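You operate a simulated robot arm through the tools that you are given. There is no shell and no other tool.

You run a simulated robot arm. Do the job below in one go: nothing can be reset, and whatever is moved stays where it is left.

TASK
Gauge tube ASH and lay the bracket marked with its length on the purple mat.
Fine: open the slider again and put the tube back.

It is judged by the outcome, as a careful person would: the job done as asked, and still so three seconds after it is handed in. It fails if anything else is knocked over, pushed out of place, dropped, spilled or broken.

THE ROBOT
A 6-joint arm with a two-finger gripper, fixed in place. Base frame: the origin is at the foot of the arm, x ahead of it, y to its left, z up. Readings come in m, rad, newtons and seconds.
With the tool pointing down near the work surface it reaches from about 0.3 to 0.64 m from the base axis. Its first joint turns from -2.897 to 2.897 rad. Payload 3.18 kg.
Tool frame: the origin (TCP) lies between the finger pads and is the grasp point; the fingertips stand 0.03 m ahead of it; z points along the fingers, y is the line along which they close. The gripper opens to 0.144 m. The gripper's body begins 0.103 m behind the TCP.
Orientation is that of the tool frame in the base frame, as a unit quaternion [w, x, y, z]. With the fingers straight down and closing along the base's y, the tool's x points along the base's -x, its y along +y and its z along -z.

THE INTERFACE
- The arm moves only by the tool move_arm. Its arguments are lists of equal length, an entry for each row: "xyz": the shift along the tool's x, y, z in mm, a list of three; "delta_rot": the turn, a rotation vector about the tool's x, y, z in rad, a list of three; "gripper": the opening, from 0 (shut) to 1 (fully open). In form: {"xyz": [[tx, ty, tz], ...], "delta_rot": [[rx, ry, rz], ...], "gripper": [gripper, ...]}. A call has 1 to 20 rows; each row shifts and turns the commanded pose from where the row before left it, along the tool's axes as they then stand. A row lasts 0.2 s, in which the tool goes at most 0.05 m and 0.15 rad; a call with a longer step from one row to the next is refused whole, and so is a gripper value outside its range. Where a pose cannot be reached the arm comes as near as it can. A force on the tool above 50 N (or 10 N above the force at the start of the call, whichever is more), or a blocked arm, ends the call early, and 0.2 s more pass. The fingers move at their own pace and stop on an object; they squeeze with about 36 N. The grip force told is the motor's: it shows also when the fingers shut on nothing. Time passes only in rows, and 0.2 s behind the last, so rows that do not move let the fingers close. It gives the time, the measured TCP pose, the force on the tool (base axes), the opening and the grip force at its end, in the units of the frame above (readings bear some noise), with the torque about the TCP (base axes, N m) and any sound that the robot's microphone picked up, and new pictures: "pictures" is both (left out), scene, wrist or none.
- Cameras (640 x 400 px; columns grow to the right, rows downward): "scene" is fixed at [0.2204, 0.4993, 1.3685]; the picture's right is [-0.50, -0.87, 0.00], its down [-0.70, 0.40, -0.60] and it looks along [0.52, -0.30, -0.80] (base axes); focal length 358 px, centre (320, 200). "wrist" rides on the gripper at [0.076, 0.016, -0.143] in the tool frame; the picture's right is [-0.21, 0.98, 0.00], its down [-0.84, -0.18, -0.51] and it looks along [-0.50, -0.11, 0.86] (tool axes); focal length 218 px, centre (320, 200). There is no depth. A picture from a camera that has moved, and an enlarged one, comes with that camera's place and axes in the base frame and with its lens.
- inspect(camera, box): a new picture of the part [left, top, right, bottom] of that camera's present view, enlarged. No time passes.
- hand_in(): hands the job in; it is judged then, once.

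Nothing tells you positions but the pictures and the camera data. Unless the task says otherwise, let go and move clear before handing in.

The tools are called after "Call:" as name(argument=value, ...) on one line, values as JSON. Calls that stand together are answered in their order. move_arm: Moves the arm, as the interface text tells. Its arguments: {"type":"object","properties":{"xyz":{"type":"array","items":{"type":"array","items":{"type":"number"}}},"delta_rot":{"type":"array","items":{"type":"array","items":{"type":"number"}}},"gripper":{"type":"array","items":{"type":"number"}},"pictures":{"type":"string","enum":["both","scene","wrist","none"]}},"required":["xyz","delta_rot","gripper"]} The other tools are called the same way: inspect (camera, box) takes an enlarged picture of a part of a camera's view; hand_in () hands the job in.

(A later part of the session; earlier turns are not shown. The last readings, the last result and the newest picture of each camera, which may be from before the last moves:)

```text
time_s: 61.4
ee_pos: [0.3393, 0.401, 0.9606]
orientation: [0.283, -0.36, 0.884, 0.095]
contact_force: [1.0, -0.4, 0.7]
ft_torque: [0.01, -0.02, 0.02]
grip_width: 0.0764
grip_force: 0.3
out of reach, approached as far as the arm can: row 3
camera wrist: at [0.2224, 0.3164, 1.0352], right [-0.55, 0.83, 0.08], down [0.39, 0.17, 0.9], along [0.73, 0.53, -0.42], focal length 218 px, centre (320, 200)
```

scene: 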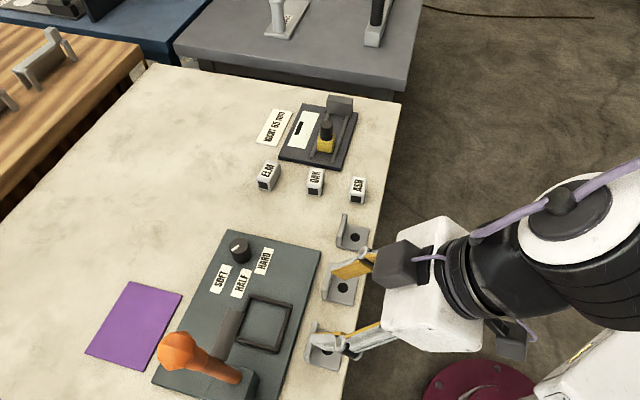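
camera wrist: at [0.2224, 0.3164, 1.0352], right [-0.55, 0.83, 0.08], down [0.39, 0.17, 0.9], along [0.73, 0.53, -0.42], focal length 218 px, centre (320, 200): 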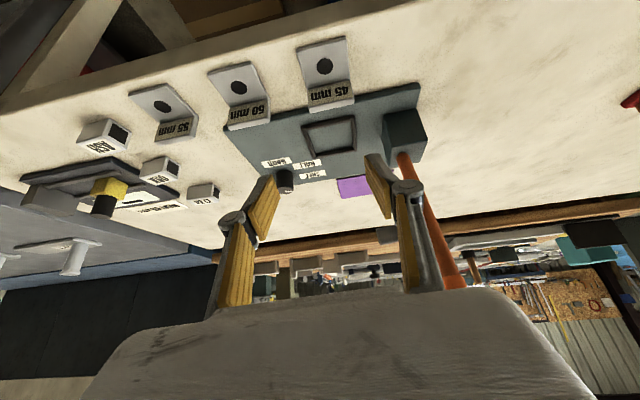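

The arm is near the edge of its wrist range here. I'll hold still and see where it settles.

Call:
move_arm(xyz=[[0, 0, 0], [0, 0, 0]], delta_rot=[[0, 0, 0], [0, 0, 0]], gripper=[0.53, 0.53], pictures="none")

Call:
inspect(camera="scene", box=[320, 120, 640, 400])

```text
time_s: 62.0
ee_pos: [0.3394, 0.4021, 0.9612]
orientation: [0.283, -0.359, 0.884, 0.094]
contact_force: [-0.1, 0.6, 0.1]
ft_torque: [-0.03, 0.02, 0.0]
grip_width: 0.0765
grip_force: 0.1
```

```text
1.43 times, centred on (480, 260) of scene
camera zoom: at [0.2204, 0.4993, 1.3685], right [-0.5, -0.87, 0.0], down [-0.7, 0.4, -0.6], along [0.52, -0.3, -0.8], focal length 511 px, centre (91, 114)
```

zoom: 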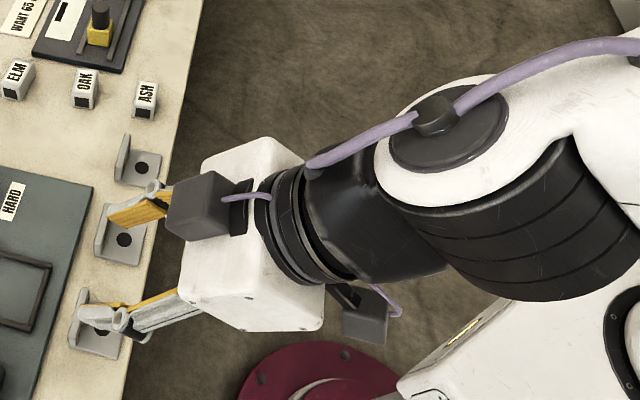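

It settles just short, confirming the wrist can't tilt that far this close in. New plan: pick the bracket with a nearly vertical hand, set it down on free table further out, regrip it there tilted, then carry it to the mat. First I bring the hand back to near vertical.

Call:
move_arm(xyz=[[0, 0, 0], [0, 0, 0], [0, 0, 0], [0, 0, 0], [0, 0, 0], [0, 0, 0]], delta_rot=[[-0.011, 0.116, -0.0026], [-0.011, 0.116, -0.0026], [-0.011, 0.116, -0.0026], [-0.011, 0.116, -0.0026], [0, 0, 0], [0, 0, 0]], gripper=[0.53, 0.53, 0.53, 0.53, 0.53, 0.53])

Call:
inspect(camera="wrist", box=[230, 60, 430, 220])

```text
time_s: 63.4
ee_pos: [0.3365, 0.4049, 0.9627]
orientation: [0.148, -0.382, 0.91, 0.066]
contact_force: [0.3, 0.5, 0.0]
ft_torque: [-0.01, 0.01, 0.0]
grip_width: 0.0764
grip_force: 0.0
out of reach, approached as far as the arm can: row 2
camera wrist: at [0.2436, 0.3333, 1.0743], right [-0.56, 0.82, 0.07], down [0.58, 0.33, 0.75], along [0.59, 0.46, -0.66], focal length 218 px, centre (320, 200)
```

scene: 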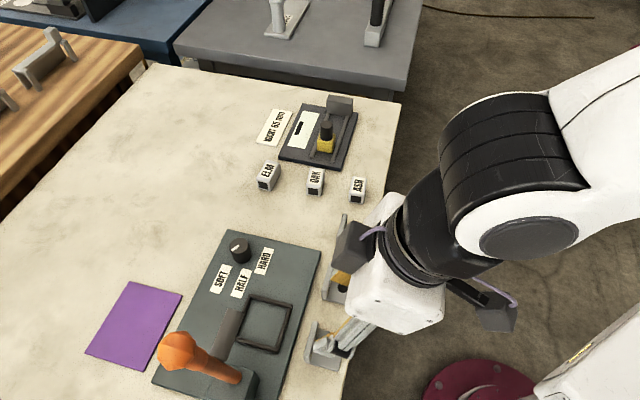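
wrist: 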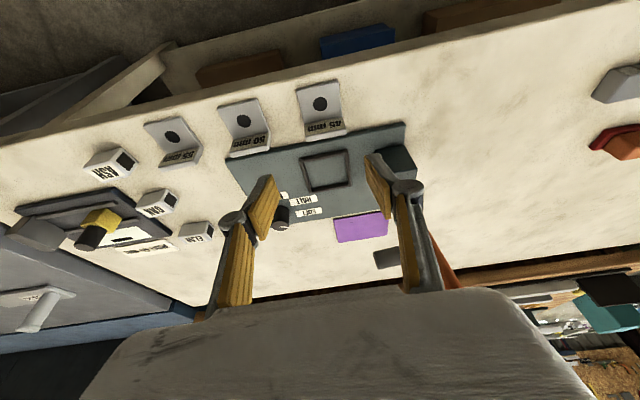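

```text
2.50 times, centred on (330, 140) of wrist
camera zoom: at [0.2436, 0.3333, 1.0743], right [-0.56, 0.82, 0.07], down [0.58, 0.33, 0.75], along [0.59, 0.46, -0.66], focal length 546 px, centre (295, 350)
```

zoom: 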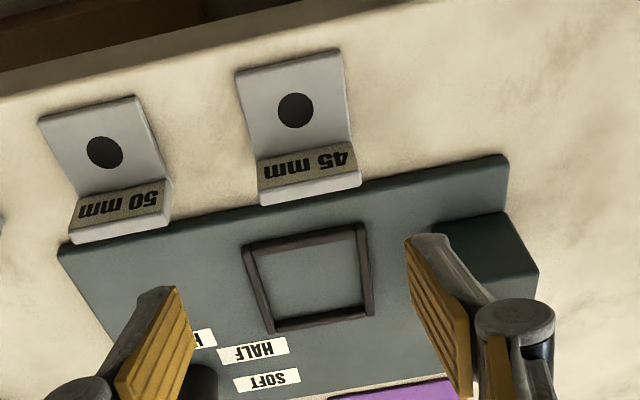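

Back at about 19° tilt. The bracket is at u ≈ −0.060 (±0.025), w 0.512–0.565, yaw about −46°. I'll untilt to ~10°, square to it and hover above.

Call:
move_arm(xyz=[[0, 0, 0], [0, 0, 0], [0, 0, 0], [-7.5, 5.8, 33.2], [-7.4, 5.8, 33.1], [0, 0, 0], [0, 0, 0]], delta_rot=[[0, 0.075, 0], [0, 0.075, 0], [0.005, 0, 0.0275], [0, 0, 0], [0, 0, 0], [0, 0, 0], [0, 0, 0]], gripper=[0.53, 0.53, 0.53, 0.53, 0.53, 0.53, 0.53])

Call:
inspect(camera="wrist", box=[220, 80, 440, 240])

Call:
inspect(camera="scene", box=[260, 270, 400, 400])

```text
time_s: 65.0
ee_pos: [0.3475, 0.4322, 0.9002]
orientation: [0.079, -0.374, 0.923, 0.036]
contact_force: [-0.7, 1.3, -0.3]
ft_torque: [0.02, -0.02, 0.01]
grip_width: 0.0763
grip_force: 0.0
camera wrist: at [0.265, 0.3744, 1.0269], right [-0.53, 0.84, 0.04], down [0.66, 0.38, 0.65], along [0.53, 0.37, -0.76], focal length 218 px, centre (320, 200)
```

scene: 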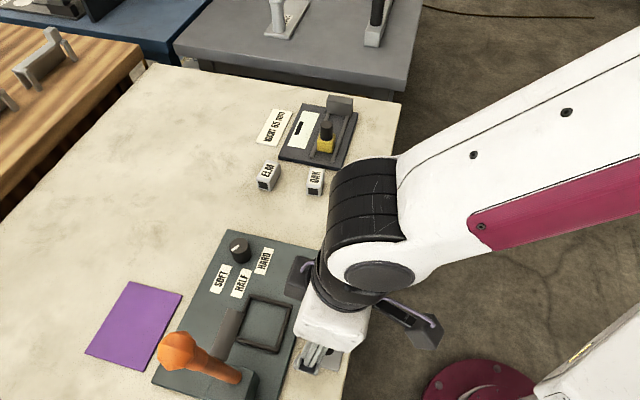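
wrist: 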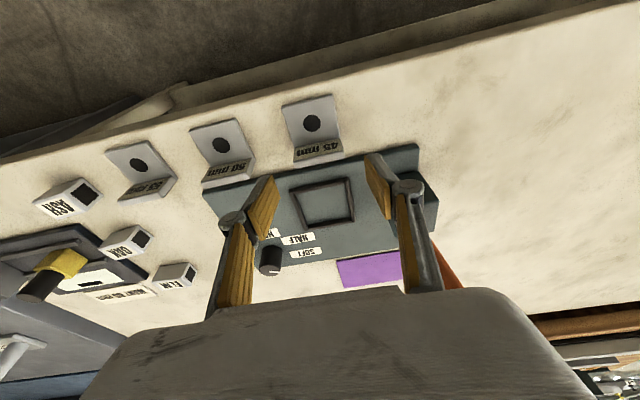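

```text
2.50 times, centred on (330, 160) of wrist
camera zoom: at [0.265, 0.3744, 1.0269], right [-0.53, 0.84, 0.04], down [0.66, 0.38, 0.65], along [0.53, 0.37, -0.76], focal length 546 px, centre (295, 300)
```

zoom: 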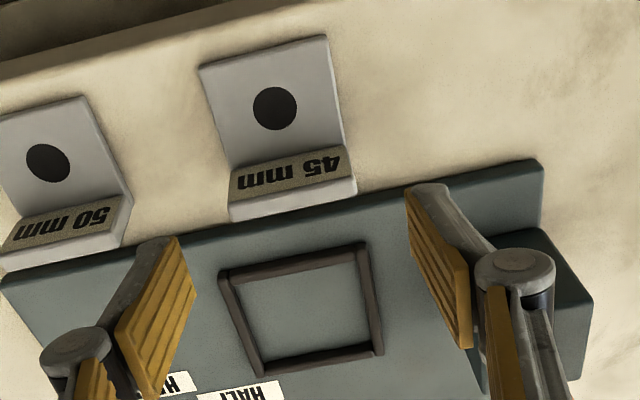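

```text
3.08 times, centred on (330, 335) of scene
camera zoom: at [0.2204, 0.4993, 1.3685], right [-0.5, -0.87, 0.0], down [-0.7, 0.4, -0.6], along [0.52, -0.3, -0.8], focal length 1100 px, centre (289, -215)
```

zoom: 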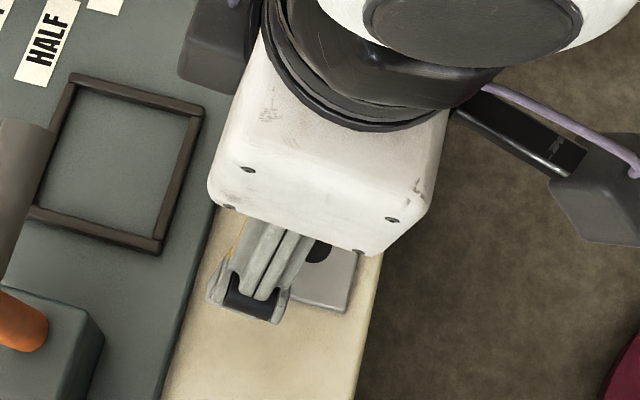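

The hand is centred over the 45 mm bracket with ample clearance at both sides. I'll lower to just above the table around it.

Call:
move_arm(xyz=[[3.5, 0, 19.7], [3.5, 0, 19.7], [3.1, 0, 17.7], [0, 0, 0], [0, 0, 0]], delta_rot=[[0, 0, 0], [0, 0, 0], [0, 0, 0], [0, 0, 0], [0, 0, 0]], gripper=[0.53, 0.53, 0.53, 0.53, 0.53])

Call:
inspect(camera="wrist", box=[220, 80, 440, 240])

```text
time_s: 66.2
ee_pos: [0.3473, 0.4327, 0.8419]
orientation: [0.08, -0.374, 0.923, 0.036]
contact_force: [0.7, -0.6, -0.9]
ft_torque: [0.02, 0.01, -0.01]
grip_width: 0.0766
grip_force: 0.1
camera wrist: at [0.2649, 0.375, 0.9687], right [-0.53, 0.84, 0.04], down [0.66, 0.38, 0.65], along [0.53, 0.37, -0.76], focal length 218 px, centre (320, 200)
```

scene: 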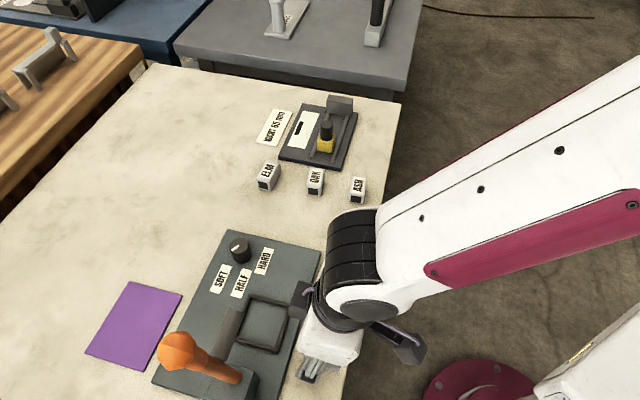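
wrist: 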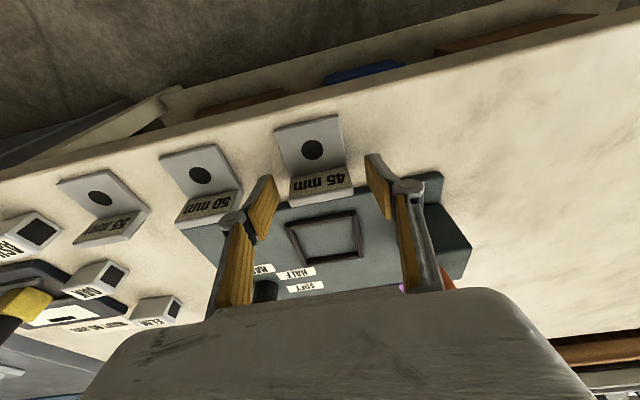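

```text
2.50 times, centred on (330, 160) of wrist
camera zoom: at [0.2649, 0.375, 0.9687], right [-0.53, 0.84, 0.04], down [0.66, 0.38, 0.65], along [0.53, 0.37, -0.76], focal length 546 px, centre (295, 300)
```

zoom: 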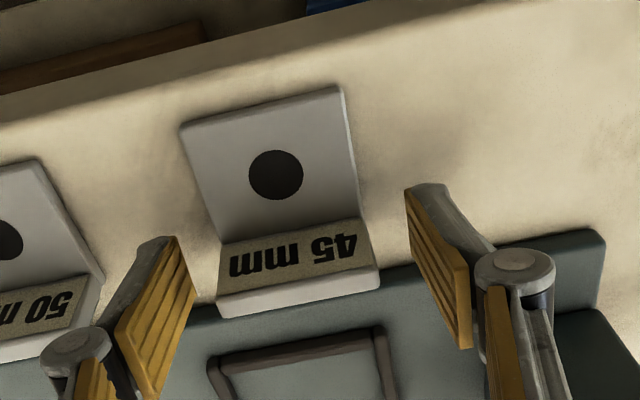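

The fingers line up with the flange and base sides. I'll go down the last 6 mm and close.

Call:
move_arm(xyz=[[1.0, 0, 5.9], [0, 0, 0], [0, 0, 0], [0, 0, 0], [0, 0, 0]], delta_rot=[[0, 0, 0], [0, 0, 0], [0, 0, 0], [0, 0, 0], [0, 0, 0]], gripper=[0.53, 0.53, 0.4, 0.2, 0.0])

Call:
inspect(camera="wrist", box=[220, 80, 440, 240])

```text
time_s: 67.4
ee_pos: [0.3465, 0.4328, 0.836]
orientation: [0.079, -0.374, 0.923, 0.036]
contact_force: [-0.4, -0.1, 1.5]
ft_torque: [0.04, 0.03, -0.02]
grip_width: 0.0509
grip_force: 36.0
camera wrist: at [0.2644, 0.3751, 0.9638], right [-0.53, 0.84, 0.04], down [0.66, 0.38, 0.65], along [0.53, 0.37, -0.76], focal length 218 px, centre (320, 200)
```

scene: 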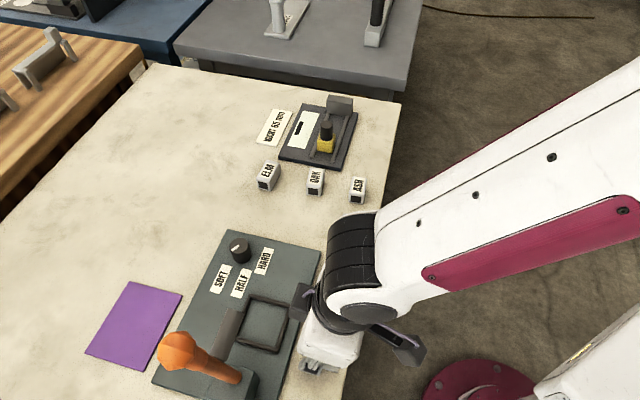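
wrist: 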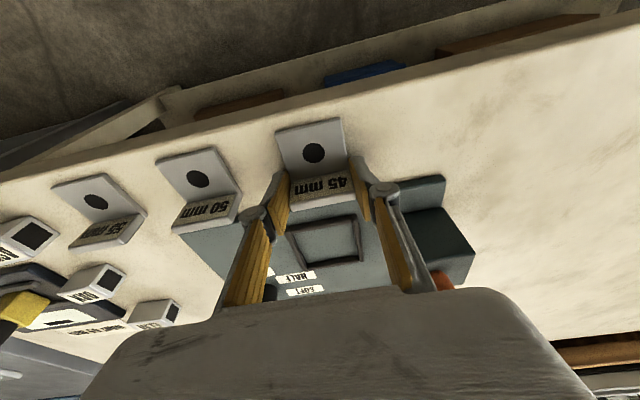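

```text
2.50 times, centred on (330, 160) of wrist
camera zoom: at [0.2644, 0.3751, 0.9638], right [-0.53, 0.84, 0.04], down [0.66, 0.38, 0.65], along [0.53, 0.37, -0.76], focal length 546 px, centre (295, 300)
```

zoom: 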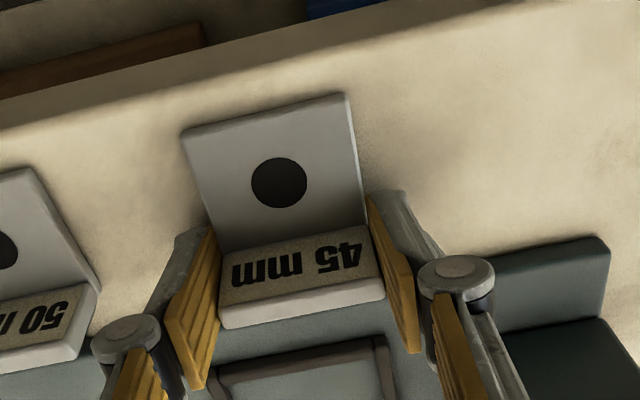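

The bracket is gripped (51 mm wide). I'll lift it straight up and carry it along above the other brackets to the free spot near u ≈ 0.155.

Call:
move_arm(xyz=[[-3, 0, -17.2], [-6, 0, -34.4], [-3, 0, -17.2], [0, -43, 0], [0, -43, 0], [0, -43, 0], [0, -43, 0], [0, -43, 0], [0, 0, 0], [0, 0, 0]], delta_rot=[[0, 0, 0], [0, 0, 0], [0, 0, 0], [0, 0, 0], [0, 0, 0], [0, 0, 0], [0, 0, 0], [0, 0, 0], [0, 0, 0], [0, 0, 0]], gripper=[0, 0, 0, 0, 0, 0, 0, 0, 0, 0])

Call:
inspect(camera="wrist", box=[160, 60, 440, 240])

Call:
inspect(camera="scene", box=[260, 130, 400, 270])

```text
time_s: 69.6
ee_pos: [0.4937, 0.2793, 0.9039]
orientation: [0.08, -0.374, 0.923, 0.036]
contact_force: [-0.3, -0.6, -1.3]
ft_torque: [-0.01, 0.02, 0.04]
grip_width: 0.0508
grip_force: 36.4
camera wrist: at [0.4127, 0.2211, 1.0323], right [-0.53, 0.84, 0.04], down [0.66, 0.38, 0.65], along [0.53, 0.37, -0.76], focal length 218 px, centre (320, 200)
```

scene: 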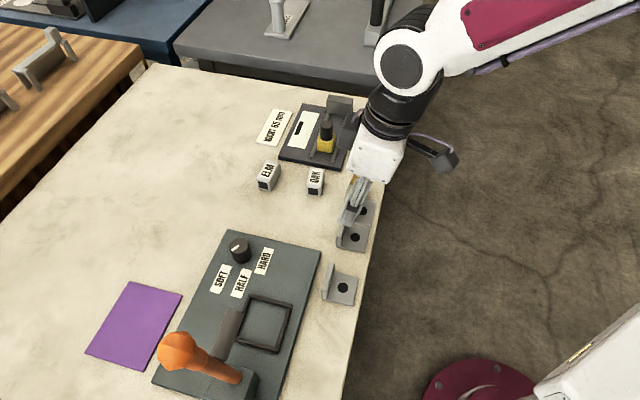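
wrist: 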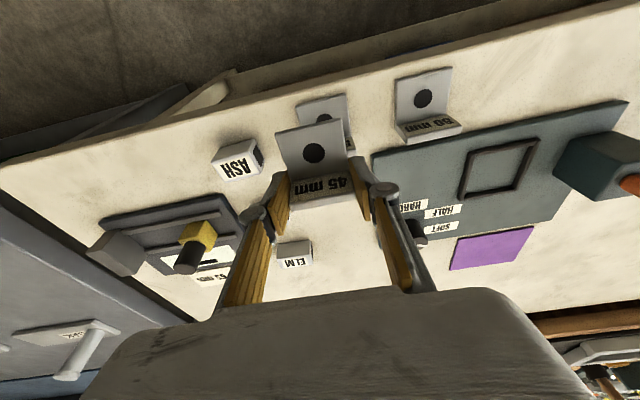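

```text
2.22 times, centred on (300, 150) of wrist
camera zoom: at [0.4127, 0.2211, 1.0323], right [-0.53, 0.84, 0.04], down [0.66, 0.38, 0.65], along [0.53, 0.37, -0.76], focal length 485 px, centre (364, 311)
```

zoom: 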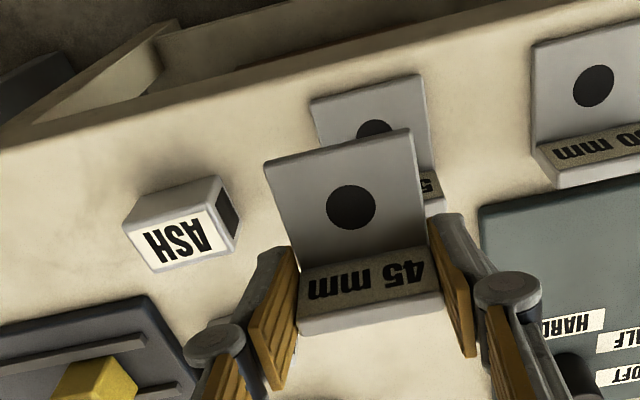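

```text
2.86 times, centred on (330, 200) of scene
camera zoom: at [0.2204, 0.4993, 1.3685], right [-0.5, -0.87, 0.0], down [-0.7, 0.4, -0.6], along [0.52, -0.3, -0.8], focal length 1022 px, centre (291, 200)
```

zoom: 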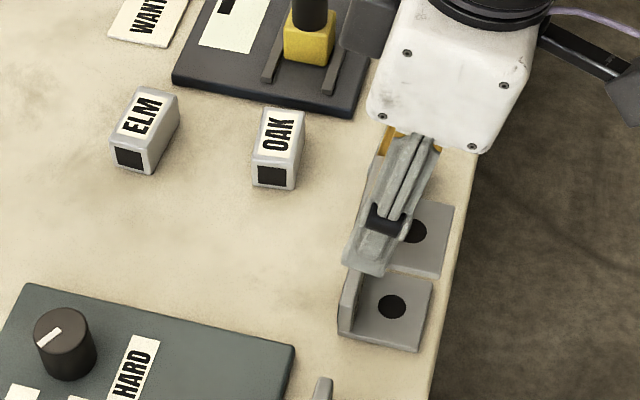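

The bracket hangs above the 55 mm bracket with clearance. Now I lower slightly and move outward to the free spot.

Call:
move_arm(xyz=[[2.6, 0, 14.8], [-22, 0, 3.8], [-22, 0, 3.8], [-22, 0, 3.9], [0, 0, 0], [0, 0, 0]], delta_rot=[[0, 0, 0], [0, 0, 0], [0, 0, 0], [0, 0, 0], [0, 0, 0], [0, 0, 0]], gripper=[0, 0, 0, 0, 0, 0])

Call:
inspect(camera="wrist", box=[160, 60, 440, 240])

Call:
inspect(camera="scene", box=[240, 130, 400, 270])

```text
time_s: 71.0
ee_pos: [0.5449, 0.3245, 0.8886]
orientation: [0.079, -0.375, 0.923, 0.036]
contact_force: [0.8, -0.5, -0.8]
ft_torque: [0.02, 0.05, 0.0]
grip_width: 0.0509
grip_force: 36.2
camera wrist: at [0.4621, 0.2663, 1.0164], right [-0.53, 0.84, 0.04], down [0.66, 0.38, 0.65], along [0.53, 0.37, -0.76], focal length 218 px, centre (320, 200)
```

scene: 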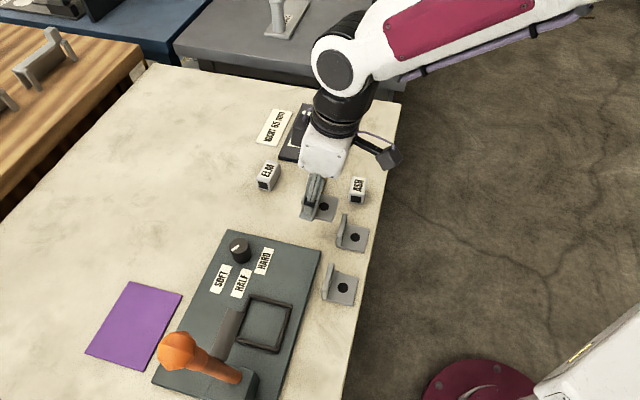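
wrist: 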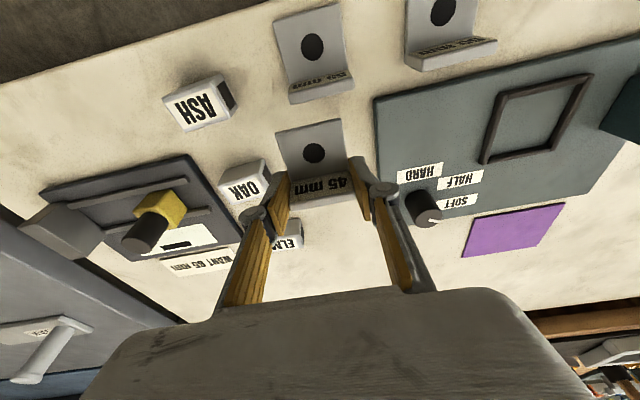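

```text
2.22 times, centred on (300, 150) of wrist
camera zoom: at [0.4621, 0.2663, 1.0164], right [-0.53, 0.84, 0.04], down [0.66, 0.38, 0.65], along [0.53, 0.37, -0.76], focal length 485 px, centre (364, 311)
```

zoom: 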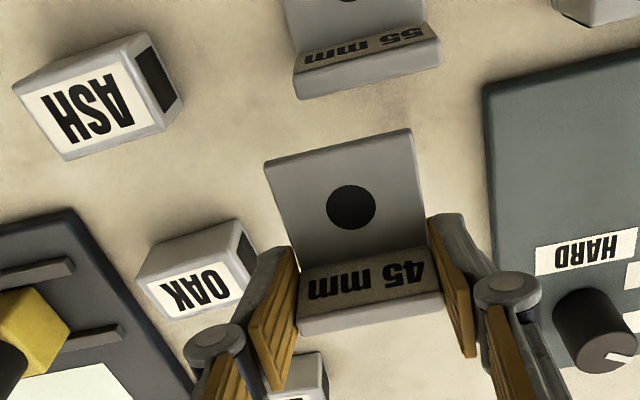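

```text
2.86 times, centred on (320, 200) of scene
camera zoom: at [0.2204, 0.4993, 1.3685], right [-0.5, -0.87, 0.0], down [-0.7, 0.4, -0.6], along [0.52, -0.3, -0.8], focal length 1022 px, centre (320, 200)
```

zoom: 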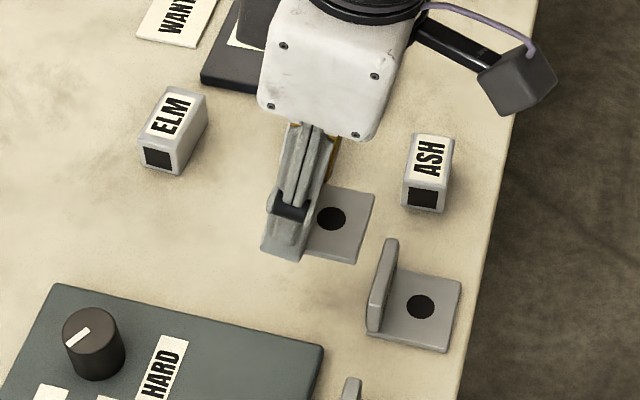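

OAK's near end is at u ≈ 0.217, about 23 mm clear of the finger. I'll lower the bracket to just above the table here.

Call:
move_arm(xyz=[[3, 0, 17], [3, 0, 17], [3, 0, 16.5], [0, 0, 0], [0, 0, 0]], delta_rot=[[0, 0, 0], [0, 0, 0], [0, 0, 0], [0, 0, 0], [0, 0, 0]], gripper=[0, 0, 0, 0, 0])

Call:
inspect(camera="scene", box=[260, 160, 380, 260])

```text
time_s: 72.2
ee_pos: [0.5452, 0.3259, 0.8381]
orientation: [0.08, -0.375, 0.923, 0.035]
contact_force: [0.7, -0.8, -0.8]
ft_torque: [0.0, -0.04, 0.0]
grip_width: 0.0509
grip_force: 35.5
camera wrist: at [0.4619, 0.2676, 0.9655], right [-0.53, 0.84, 0.04], down [0.66, 0.38, 0.65], along [0.53, 0.37, -0.76], focal length 218 px, centre (320, 200)
```

scene: 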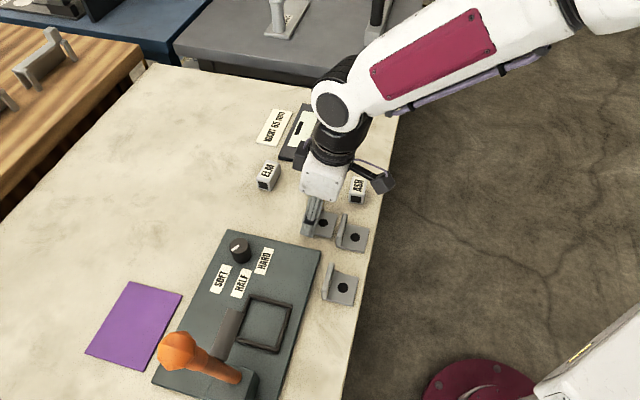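
wrist: 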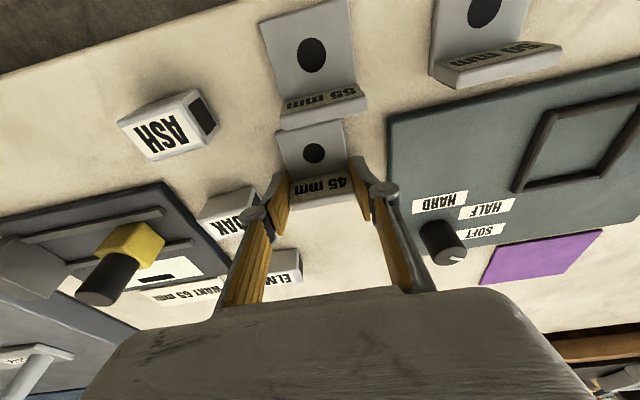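

```text
4.00 times, centred on (320, 210) of scene
camera zoom: at [0.2204, 0.4993, 1.3685], right [-0.5, -0.87, 0.0], down [-0.7, 0.4, -0.6], along [0.52, -0.3, -0.8], focal length 1430 px, centre (320, 160)
```

zoom: 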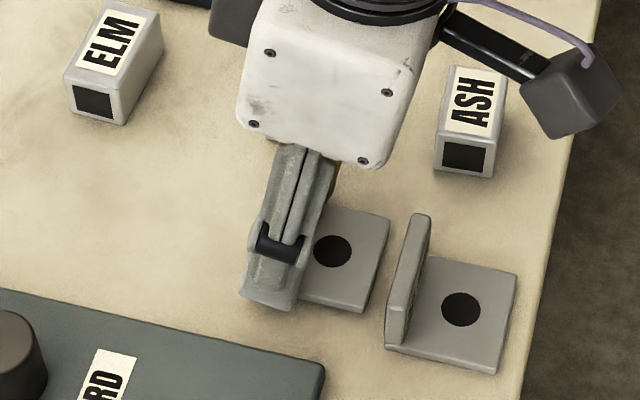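

Close to the table now, clear of the 55 mm bracket and OAK. I'll lower in 1 mm steps until contact.

Call:
move_arm(xyz=[[0.35, 0, 1.97], [0.17, 0, 0.98], [0, 0, 0], [0, 0, 0]], delta_rot=[[0, 0, 0], [0, 0, 0], [0, 0, 0], [0, 0, 0]], gripper=[0, 0, 0, 0], pictures="none")

```text
time_s: 73.2
ee_pos: [0.5451, 0.3248, 0.8367]
orientation: [0.081, -0.374, 0.923, 0.037]
contact_force: [-4.3, -1.3, 16.4]
ft_torque: [-0.34, 0.19, 0.02]
grip_width: 0.0509
grip_force: 35.9
```

Contact made. I'll ease off slightly, open the fingers, and rise.

Call:
move_arm(xyz=[[-0.15, 0, -0.8], [0, 0, 0], [0, 0, 0], [0, 0, -20], [0, 0, -40], [0, 0, -30], [0, 0, 0], [0, 0, 0]], delta_rot=[[0, 0, 0], [0, 0, 0], [0, 0, 0], [0, 0, 0], [0, 0, 0], [0, 0, 0], [0, 0, 0], [0, 0, 0]], gripper=[0, 0.47, 0.47, 0.47, 0.47, 0.47, 0.47, 0.47])

Call:
inspect(camera="scene", box=[260, 160, 380, 260])

Call:
inspect(camera="wrist", box=[160, 60, 440, 240])

```text
time_s: 75.0
ee_pos: [0.533, 0.3164, 0.9267]
orientation: [0.08, -0.374, 0.923, 0.036]
contact_force: [-0.1, -0.9, -1.3]
ft_torque: [0.0, 0.0, -0.02]
grip_width: 0.0676
grip_force: 0.0
camera wrist: at [0.4509, 0.2579, 1.0534], right [-0.53, 0.84, 0.04], down [0.66, 0.38, 0.65], along [0.53, 0.37, -0.76], focal length 218 px, centre (320, 200)
```

scene: 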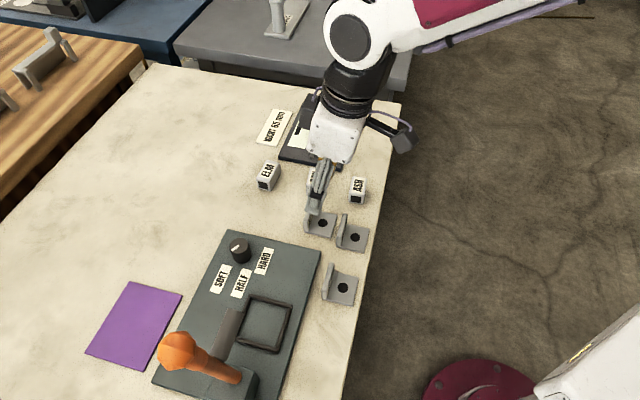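
wrist: 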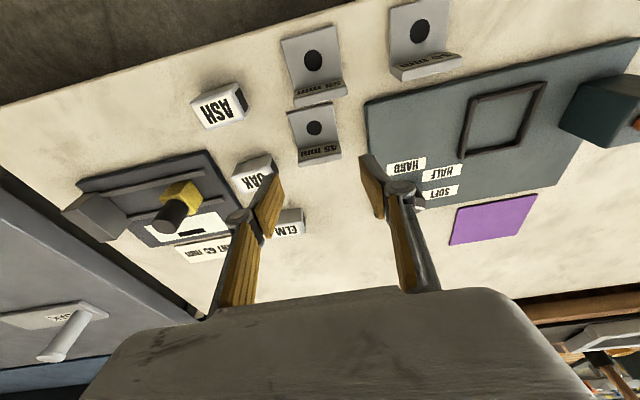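

```text
4.00 times, centred on (320, 210) of scene
camera zoom: at [0.2204, 0.4993, 1.3685], right [-0.5, -0.87, 0.0], down [-0.7, 0.4, -0.6], along [0.52, -0.3, -0.8], focal length 1430 px, centre (320, 160)
```

zoom: 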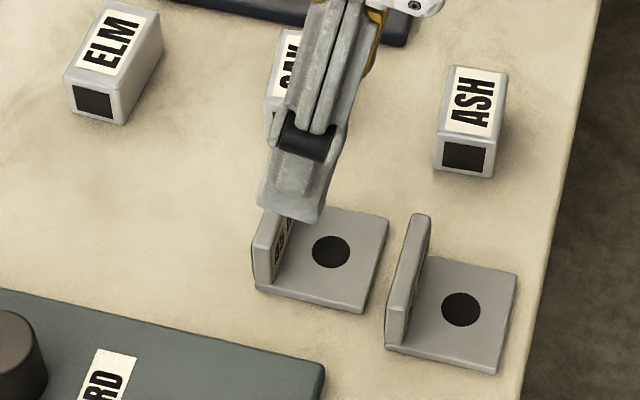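

```text
2.22 times, centred on (300, 150) of wrist
camera zoom: at [0.4509, 0.2579, 1.0534], right [-0.53, 0.84, 0.04], down [0.66, 0.38, 0.65], along [0.53, 0.37, -0.76], focal length 485 px, centre (364, 311)
```

zoom: 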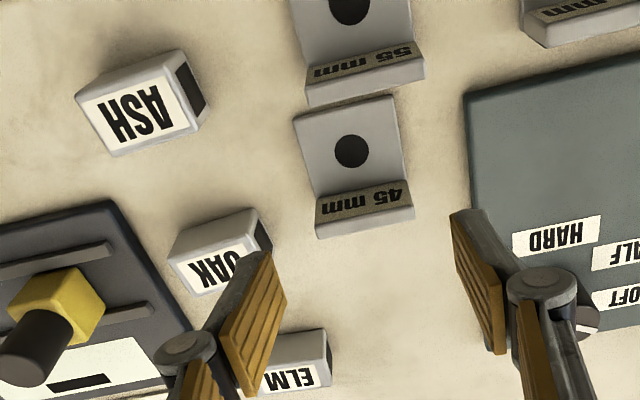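

The bracket stands free at about (u 0.156, w 0.602). Now I tilt the hand to ~42° here.

Call:
move_arm(xyz=[[0, 0, 0], [0, 0, 0], [0, 0, 0], [0, 0, 0], [0, 0, 0], [0, 0, 0]], delta_rot=[[0, -0.14, 0], [0, -0.14, 0], [0, -0.14, 0], [0, -0.14, 0], [0, 0, 0], [0, 0, 0]], gripper=[0.47, 0.47, 0.47, 0.47, 0.47, 0.47])

```text
time_s: 76.4
ee_pos: [0.5261, 0.3234, 0.9246]
orientation: [0.278, -0.363, 0.879, 0.137]
contact_force: [0.3, 0.7, -0.2]
ft_torque: [-0.01, -0.03, 0.01]
grip_width: 0.0676
grip_force: 0.0
out of reach, approached as far as the arm can: row 4
camera wrist: at [0.4153, 0.2288, 0.9955], right [-0.58, 0.8, 0.16], down [0.42, 0.12, 0.9], along [0.7, 0.59, -0.41], focal length 218 px, centre (320, 200)
```

scene: 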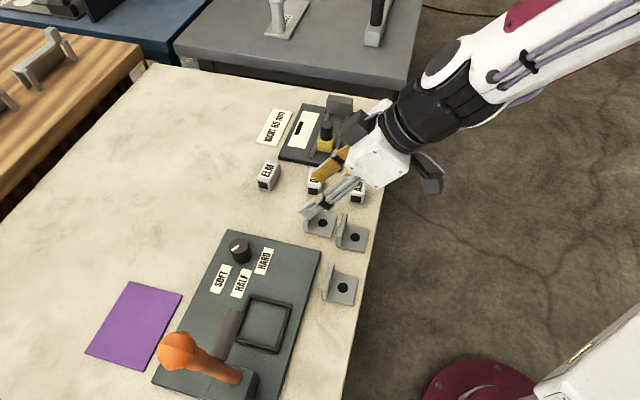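
wrist: 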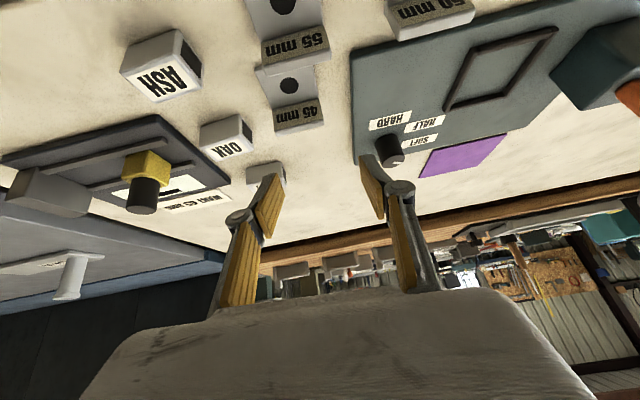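

The hand is now nearly in line with the forearm, where the wrist is touchy. I'll try the remaining rotation in small increments.

Call:
move_arm(xyz=[[0, 0, 0], [0, 0, 0], [0, 0, 0], [0, 0, 0], [0, 0, 0], [0, 0, 0]], delta_rot=[[0.012, -0.02, -0.005], [0.012, -0.02, -0.005], [0.012, -0.02, -0.005], [0, -0.02, 0], [0, -0.025, 0], [0, 0, 0]], gripper=[0.47, 0.47, 0.47, 0.47, 0.47, 0.47])

```text
time_s: 77.8
ee_pos: [0.5271, 0.3233, 0.9243]
orientation: [0.332, -0.357, 0.862, 0.138]
contact_force: [-0.3, 0.6, 0.8]
ft_torque: [0.02, -0.01, 0.0]
grip_width: 0.0675
grip_force: 0.1
camera wrist: at [0.4083, 0.2274, 0.9797], right [-0.58, 0.8, 0.14], down [0.33, 0.07, 0.94], along [0.74, 0.59, -0.31], focal length 218 px, centre (320, 200)
```

scene: 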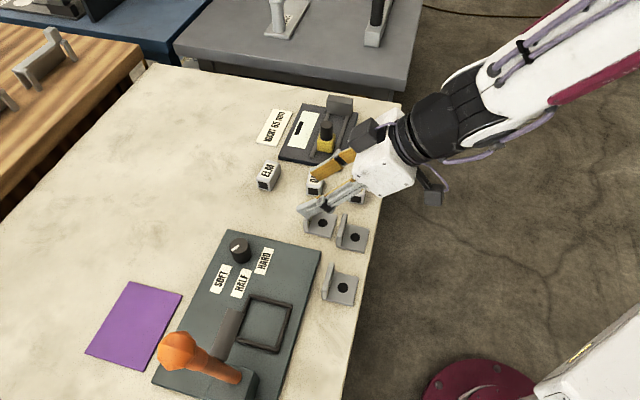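
wrist: 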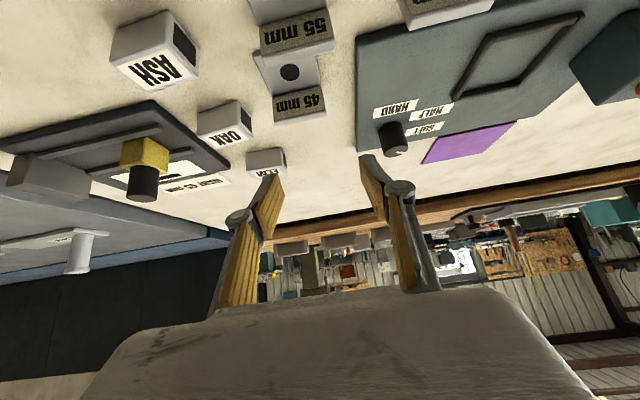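

Small increments worked; the hand is now at 42° tilt and −45°. I'll enlarge the view to locate the set-down bracket.

Call:
inspect(camera="wrist", box=[190, 20, 390, 180])

Call:
inspect(camera="scene", box=[280, 170, 380, 260])

```text
2.50 times, centred on (290, 100) of wrist
camera zoom: at [0.4083, 0.2274, 0.9797], right [-0.58, 0.8, 0.14], down [0.33, 0.07, 0.94], along [0.74, 0.59, -0.31], focal length 546 px, centre (395, 450)
```

zoom: 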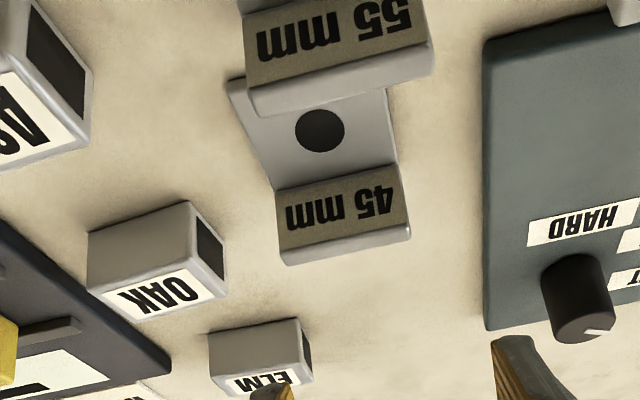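

```text
4.44 times, centred on (330, 215) of scene
camera zoom: at [0.2204, 0.4993, 1.3685], right [-0.5, -0.87, 0.0], down [-0.7, 0.4, -0.6], along [0.52, -0.3, -0.8], focal length 1589 px, centre (276, 133)
```

zoom: 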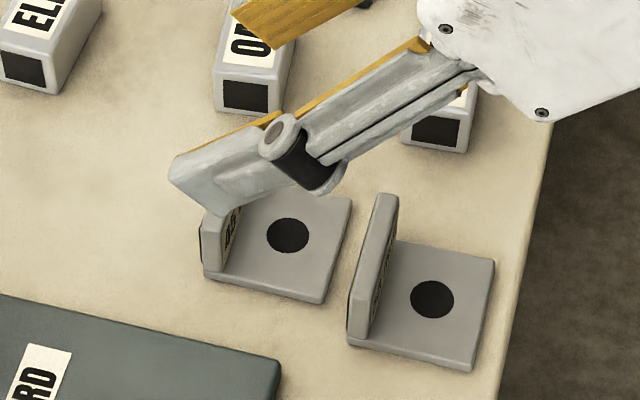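

The bracket's flange is at w ≈ 0.622–0.631, centre u ≈ 0.1555, yaw about −46.5°. I'll move in small steps to the start of a straight approach along the tool axis.

Call:
move_arm(xyz=[[0, 0, 0], [0, 0, 0], [12, -2.3, -0.5], [12, -2.3, -0.5], [12, -2.3, -0.5], [12, -2.3, -0.5], [11.4, -2.2, -0.4], [0, 0, 0], [0, 0, 0]], delta_rot=[[0.008, 0, 0.009], [0.008, 0, 0.009], [0, 0, 0], [0, 0, 0], [0, 0, 0], [0, 0, 0], [0, 0, 0], [0, 0, 0], [0, 0, 0]], gripper=[0.47, 0.47, 0.47, 0.47, 0.47, 0.47, 0.47, 0.47, 0.47])

Call:
inspect(camera="wrist", box=[210, 60, 430, 230])

Call:
inspect(camera="scene", box=[280, 170, 400, 260])

```text
time_s: 79.8
ee_pos: [0.5007, 0.282, 0.8876]
orientation: [0.332, -0.346, 0.867, 0.134]
contact_force: [-0.4, 0.5, -0.9]
ft_torque: [0.01, 0.01, 0.03]
grip_width: 0.0678
grip_force: 0.0
camera wrist: at [0.3799, 0.1903, 0.9417], right [-0.56, 0.82, 0.14], down [0.33, 0.07, 0.94], along [0.76, 0.58, -0.31], focal length 218 px, centre (320, 200)
```

scene: 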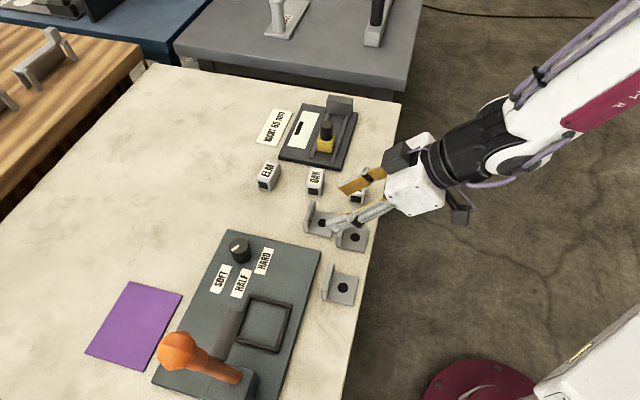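
wrist: 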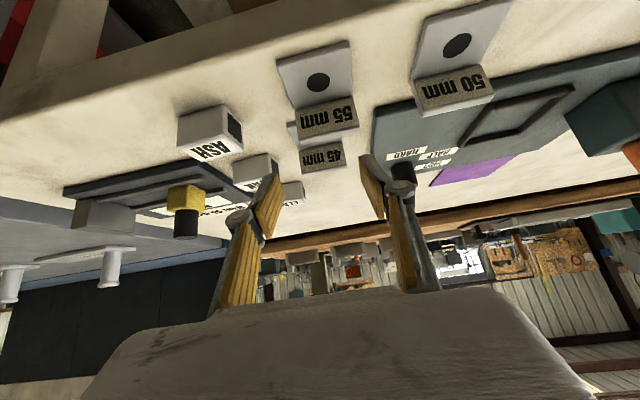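

```text
2.35 times, centred on (320, 145) of wrist
camera zoom: at [0.3799, 0.1903, 0.9417], right [-0.56, 0.82, 0.14], down [0.33, 0.07, 0.94], along [0.76, 0.58, -0.31], focal length 514 px, centre (320, 329)
```

zoom: 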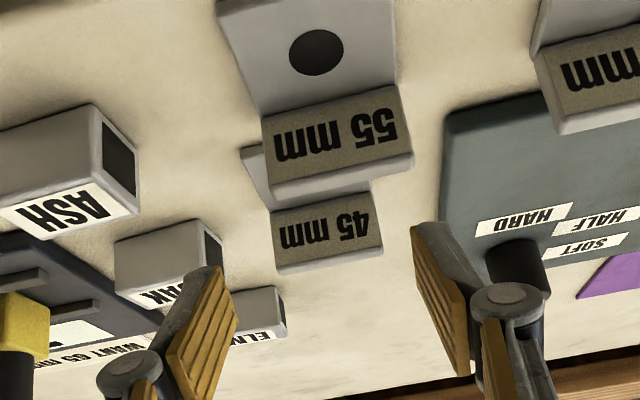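

```text
4.44 times, centred on (340, 215) of scene
camera zoom: at [0.2204, 0.4993, 1.3685], right [-0.5, -0.87, 0.0], down [-0.7, 0.4, -0.6], along [0.52, -0.3, -0.8], focal length 1589 px, centre (231, 133)
```

zoom: 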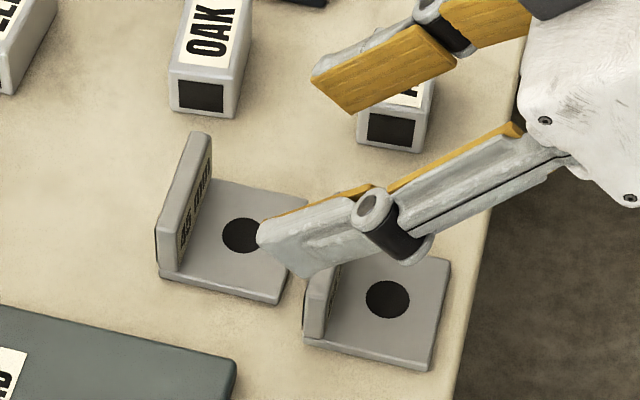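

Everything lines up, so I'll slide in along the tool axis in small steps.

Call:
move_arm(xyz=[[0, 0, 14], [0, 0, 14], [0, 0, 14], [0, 0, 12], [0, 0, 0], [0, 0, 0]], delta_rot=[[0, 0, 0], [0, 0, 0], [0, 0, 0], [0, 0, 0], [0, 0, 0], [0, 0, 0]], gripper=[0.47, 0.47, 0.47, 0.47, 0.47, 0.47])

Call:
inspect(camera="wrist", box=[210, 80, 430, 240])

Call:
inspect(camera="scene", box=[280, 170, 400, 260])

```text
time_s: 81.2
ee_pos: [0.5283, 0.3082, 0.8461]
orientation: [0.334, -0.345, 0.867, 0.133]
contact_force: [-0.4, -0.2, 0.3]
ft_torque: [0.02, 0.02, 0.01]
grip_width: 0.0677
grip_force: 0.0
camera wrist: at [0.4072, 0.2158, 0.9016], right [-0.56, 0.82, 0.14], down [0.33, 0.07, 0.94], along [0.76, 0.58, -0.31], focal length 218 px, centre (320, 200)
```

scene: 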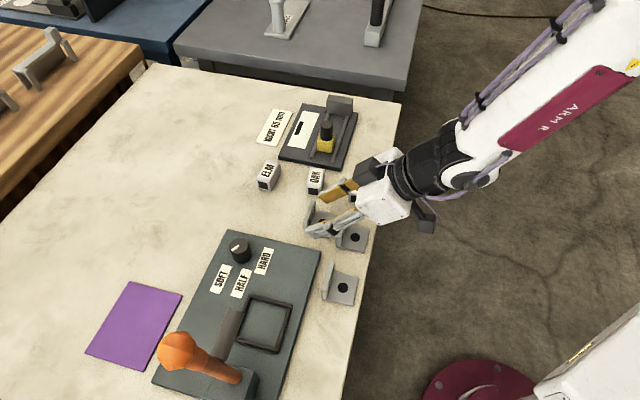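
wrist: 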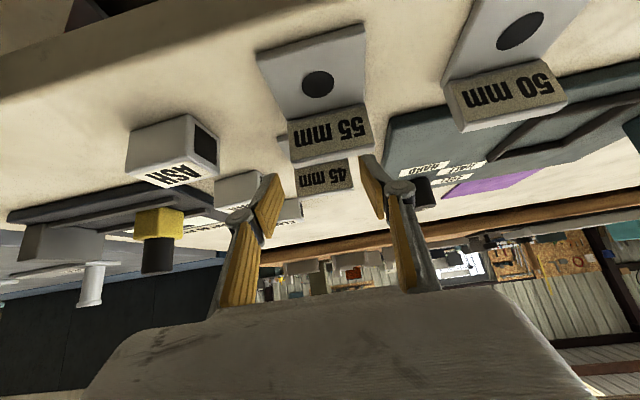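

```text
2.50 times, centred on (320, 160) of wrist
camera zoom: at [0.4072, 0.2158, 0.9016], right [-0.56, 0.82, 0.14], down [0.33, 0.07, 0.94], along [0.76, 0.58, -0.31], focal length 546 px, centre (320, 300)
```

zoom: 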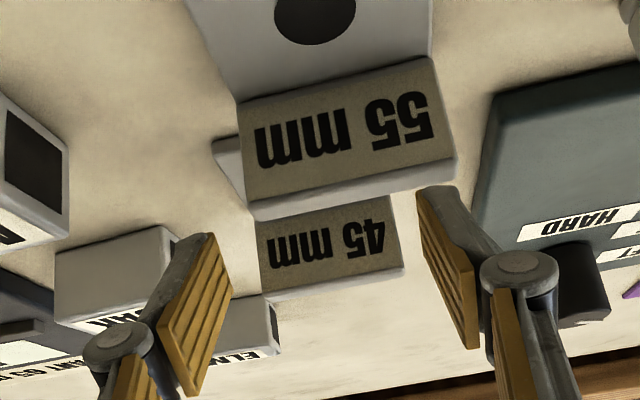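

```text
4.44 times, centred on (340, 215) of scene
camera zoom: at [0.2204, 0.4993, 1.3685], right [-0.5, -0.87, 0.0], down [-0.7, 0.4, -0.6], along [0.52, -0.3, -0.8], focal length 1589 px, centre (231, 133)
```

zoom: 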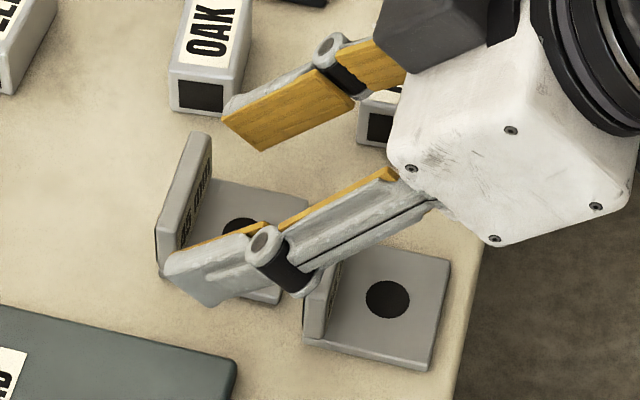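

Centred. I'll advance the last 16 mm and close on the bracket.

Call:
move_arm(xyz=[[0, 0, 8], [0, 0, 8], [0, 0, 0], [0, 0, 0], [0, 0, 0], [0, 0, 0]], delta_rot=[[0, 0, 0], [0, 0, 0], [0, 0, 0], [0, 0, 0], [0, 0, 0], [0, 0, 0]], gripper=[0.47, 0.47, 0.47, 0.3, 0.1, 0.0])

Call:
inspect(camera="wrist", box=[210, 80, 430, 240])

Call:
inspect(camera="scene", box=[280, 170, 400, 260])

```text
time_s: 82.6
ee_pos: [0.5361, 0.3159, 0.8345]
orientation: [0.333, -0.346, 0.867, 0.134]
contact_force: [1.1, 0.0, -0.3]
ft_torque: [-0.03, -0.02, 0.0]
grip_width: 0.051
grip_force: 36.2
camera wrist: at [0.4148, 0.2231, 0.8897], right [-0.56, 0.82, 0.14], down [0.33, 0.07, 0.94], along [0.76, 0.58, -0.31], focal length 218 px, centre (320, 200)
```

scene: 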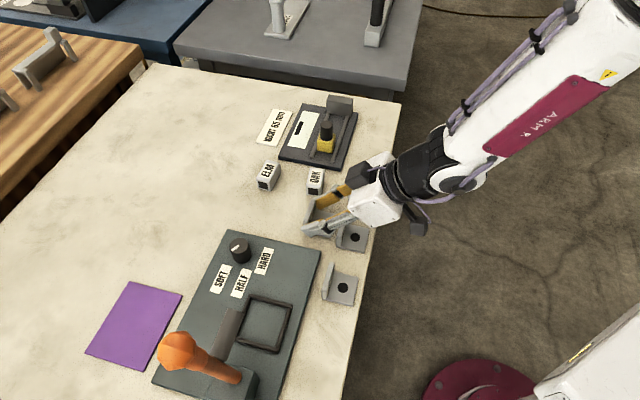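
wrist: 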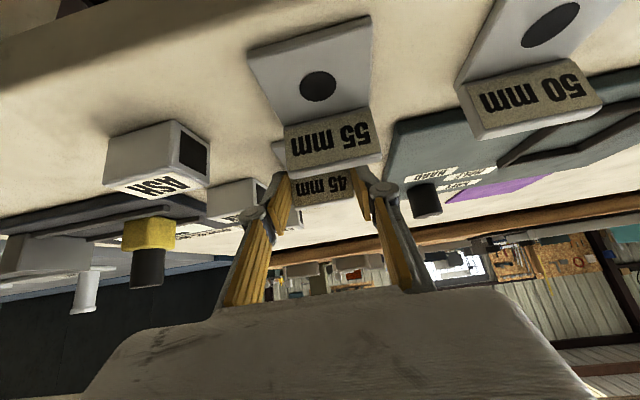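

```text
2.50 times, centred on (320, 160) of wrist
camera zoom: at [0.4148, 0.2231, 0.8897], right [-0.56, 0.82, 0.14], down [0.33, 0.07, 0.94], along [0.76, 0.58, -0.31], focal length 546 px, centre (320, 300)
```

zoom: 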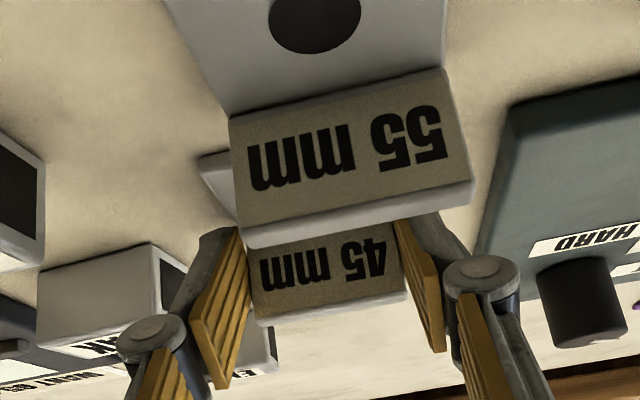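

```text
4.44 times, centred on (340, 215) of scene
camera zoom: at [0.2204, 0.4993, 1.3685], right [-0.5, -0.87, 0.0], down [-0.7, 0.4, -0.6], along [0.52, -0.3, -0.8], focal length 1589 px, centre (231, 133)
```

zoom: 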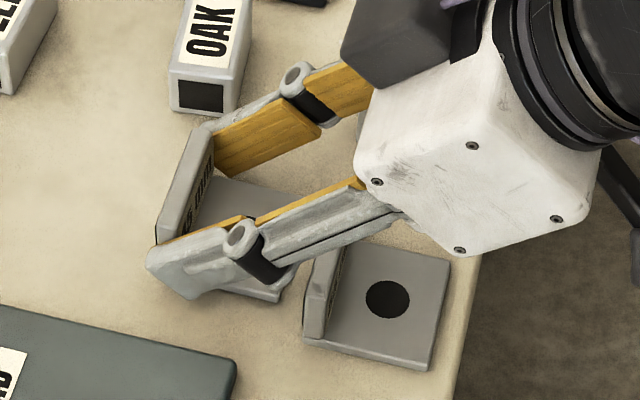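

The bracket is gripped at its flange sides in the tilted posture. I'll lift it straight up in small steps.

Call:
move_arm(xyz=[[-4, 0, -4.4], [-8, 0, -8.9], [-8, 0, -8.9], [-8, 0, -8.9], [-8, 0, -8.9], [0, 0, 0], [0, 0, 0]], delta_rot=[[0, 0, 0], [0, 0, 0], [0, 0, 0], [0, 0, 0], [0, 0, 0], [0, 0, 0], [0, 0, 0]], gripper=[0, 0, 0, 0, 0, 0, 0])

Call:
inspect(camera="scene", box=[260, 150, 400, 260])

```text
time_s: 84.2
ee_pos: [0.5358, 0.314, 0.888]
orientation: [0.333, -0.346, 0.867, 0.133]
contact_force: [0.3, 0.0, -1.4]
ft_torque: [0.02, -0.01, 0.05]
grip_width: 0.051
grip_force: 36.4
camera wrist: at [0.4149, 0.2224, 0.9429], right [-0.56, 0.82, 0.14], down [0.33, 0.07, 0.94], along [0.76, 0.58, -0.31], focal length 218 px, centre (320, 200)
```

scene: 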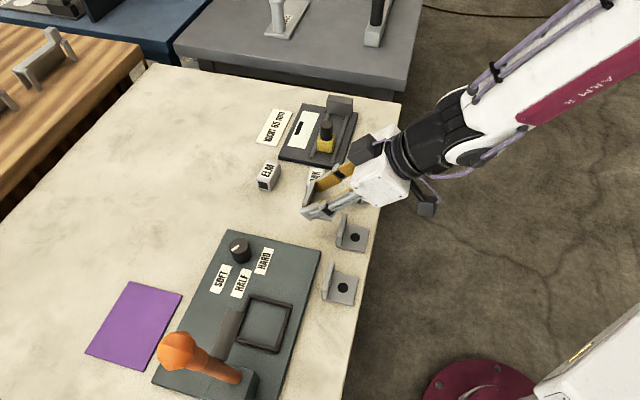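
wrist: 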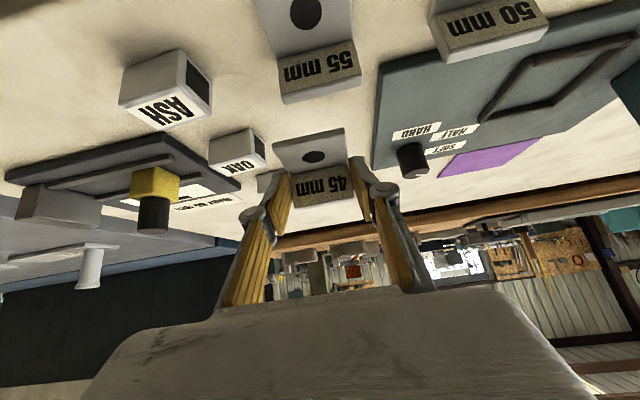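

```text
3.64 times, centred on (330, 205) of scene
camera zoom: at [0.2204, 0.4993, 1.3685], right [-0.5, -0.87, 0.0], down [-0.7, 0.4, -0.6], along [0.52, -0.3, -0.8], focal length 1300 px, centre (284, 182)
```

zoom: 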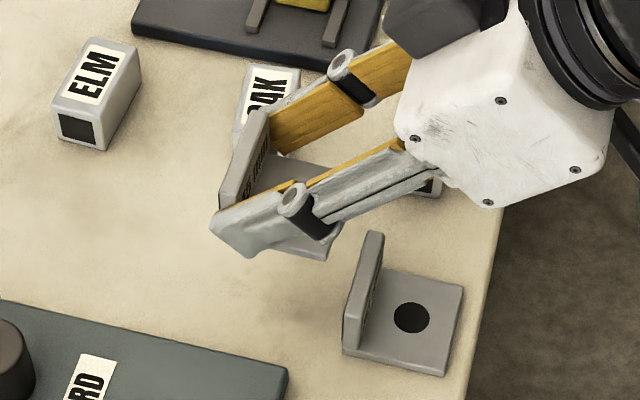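

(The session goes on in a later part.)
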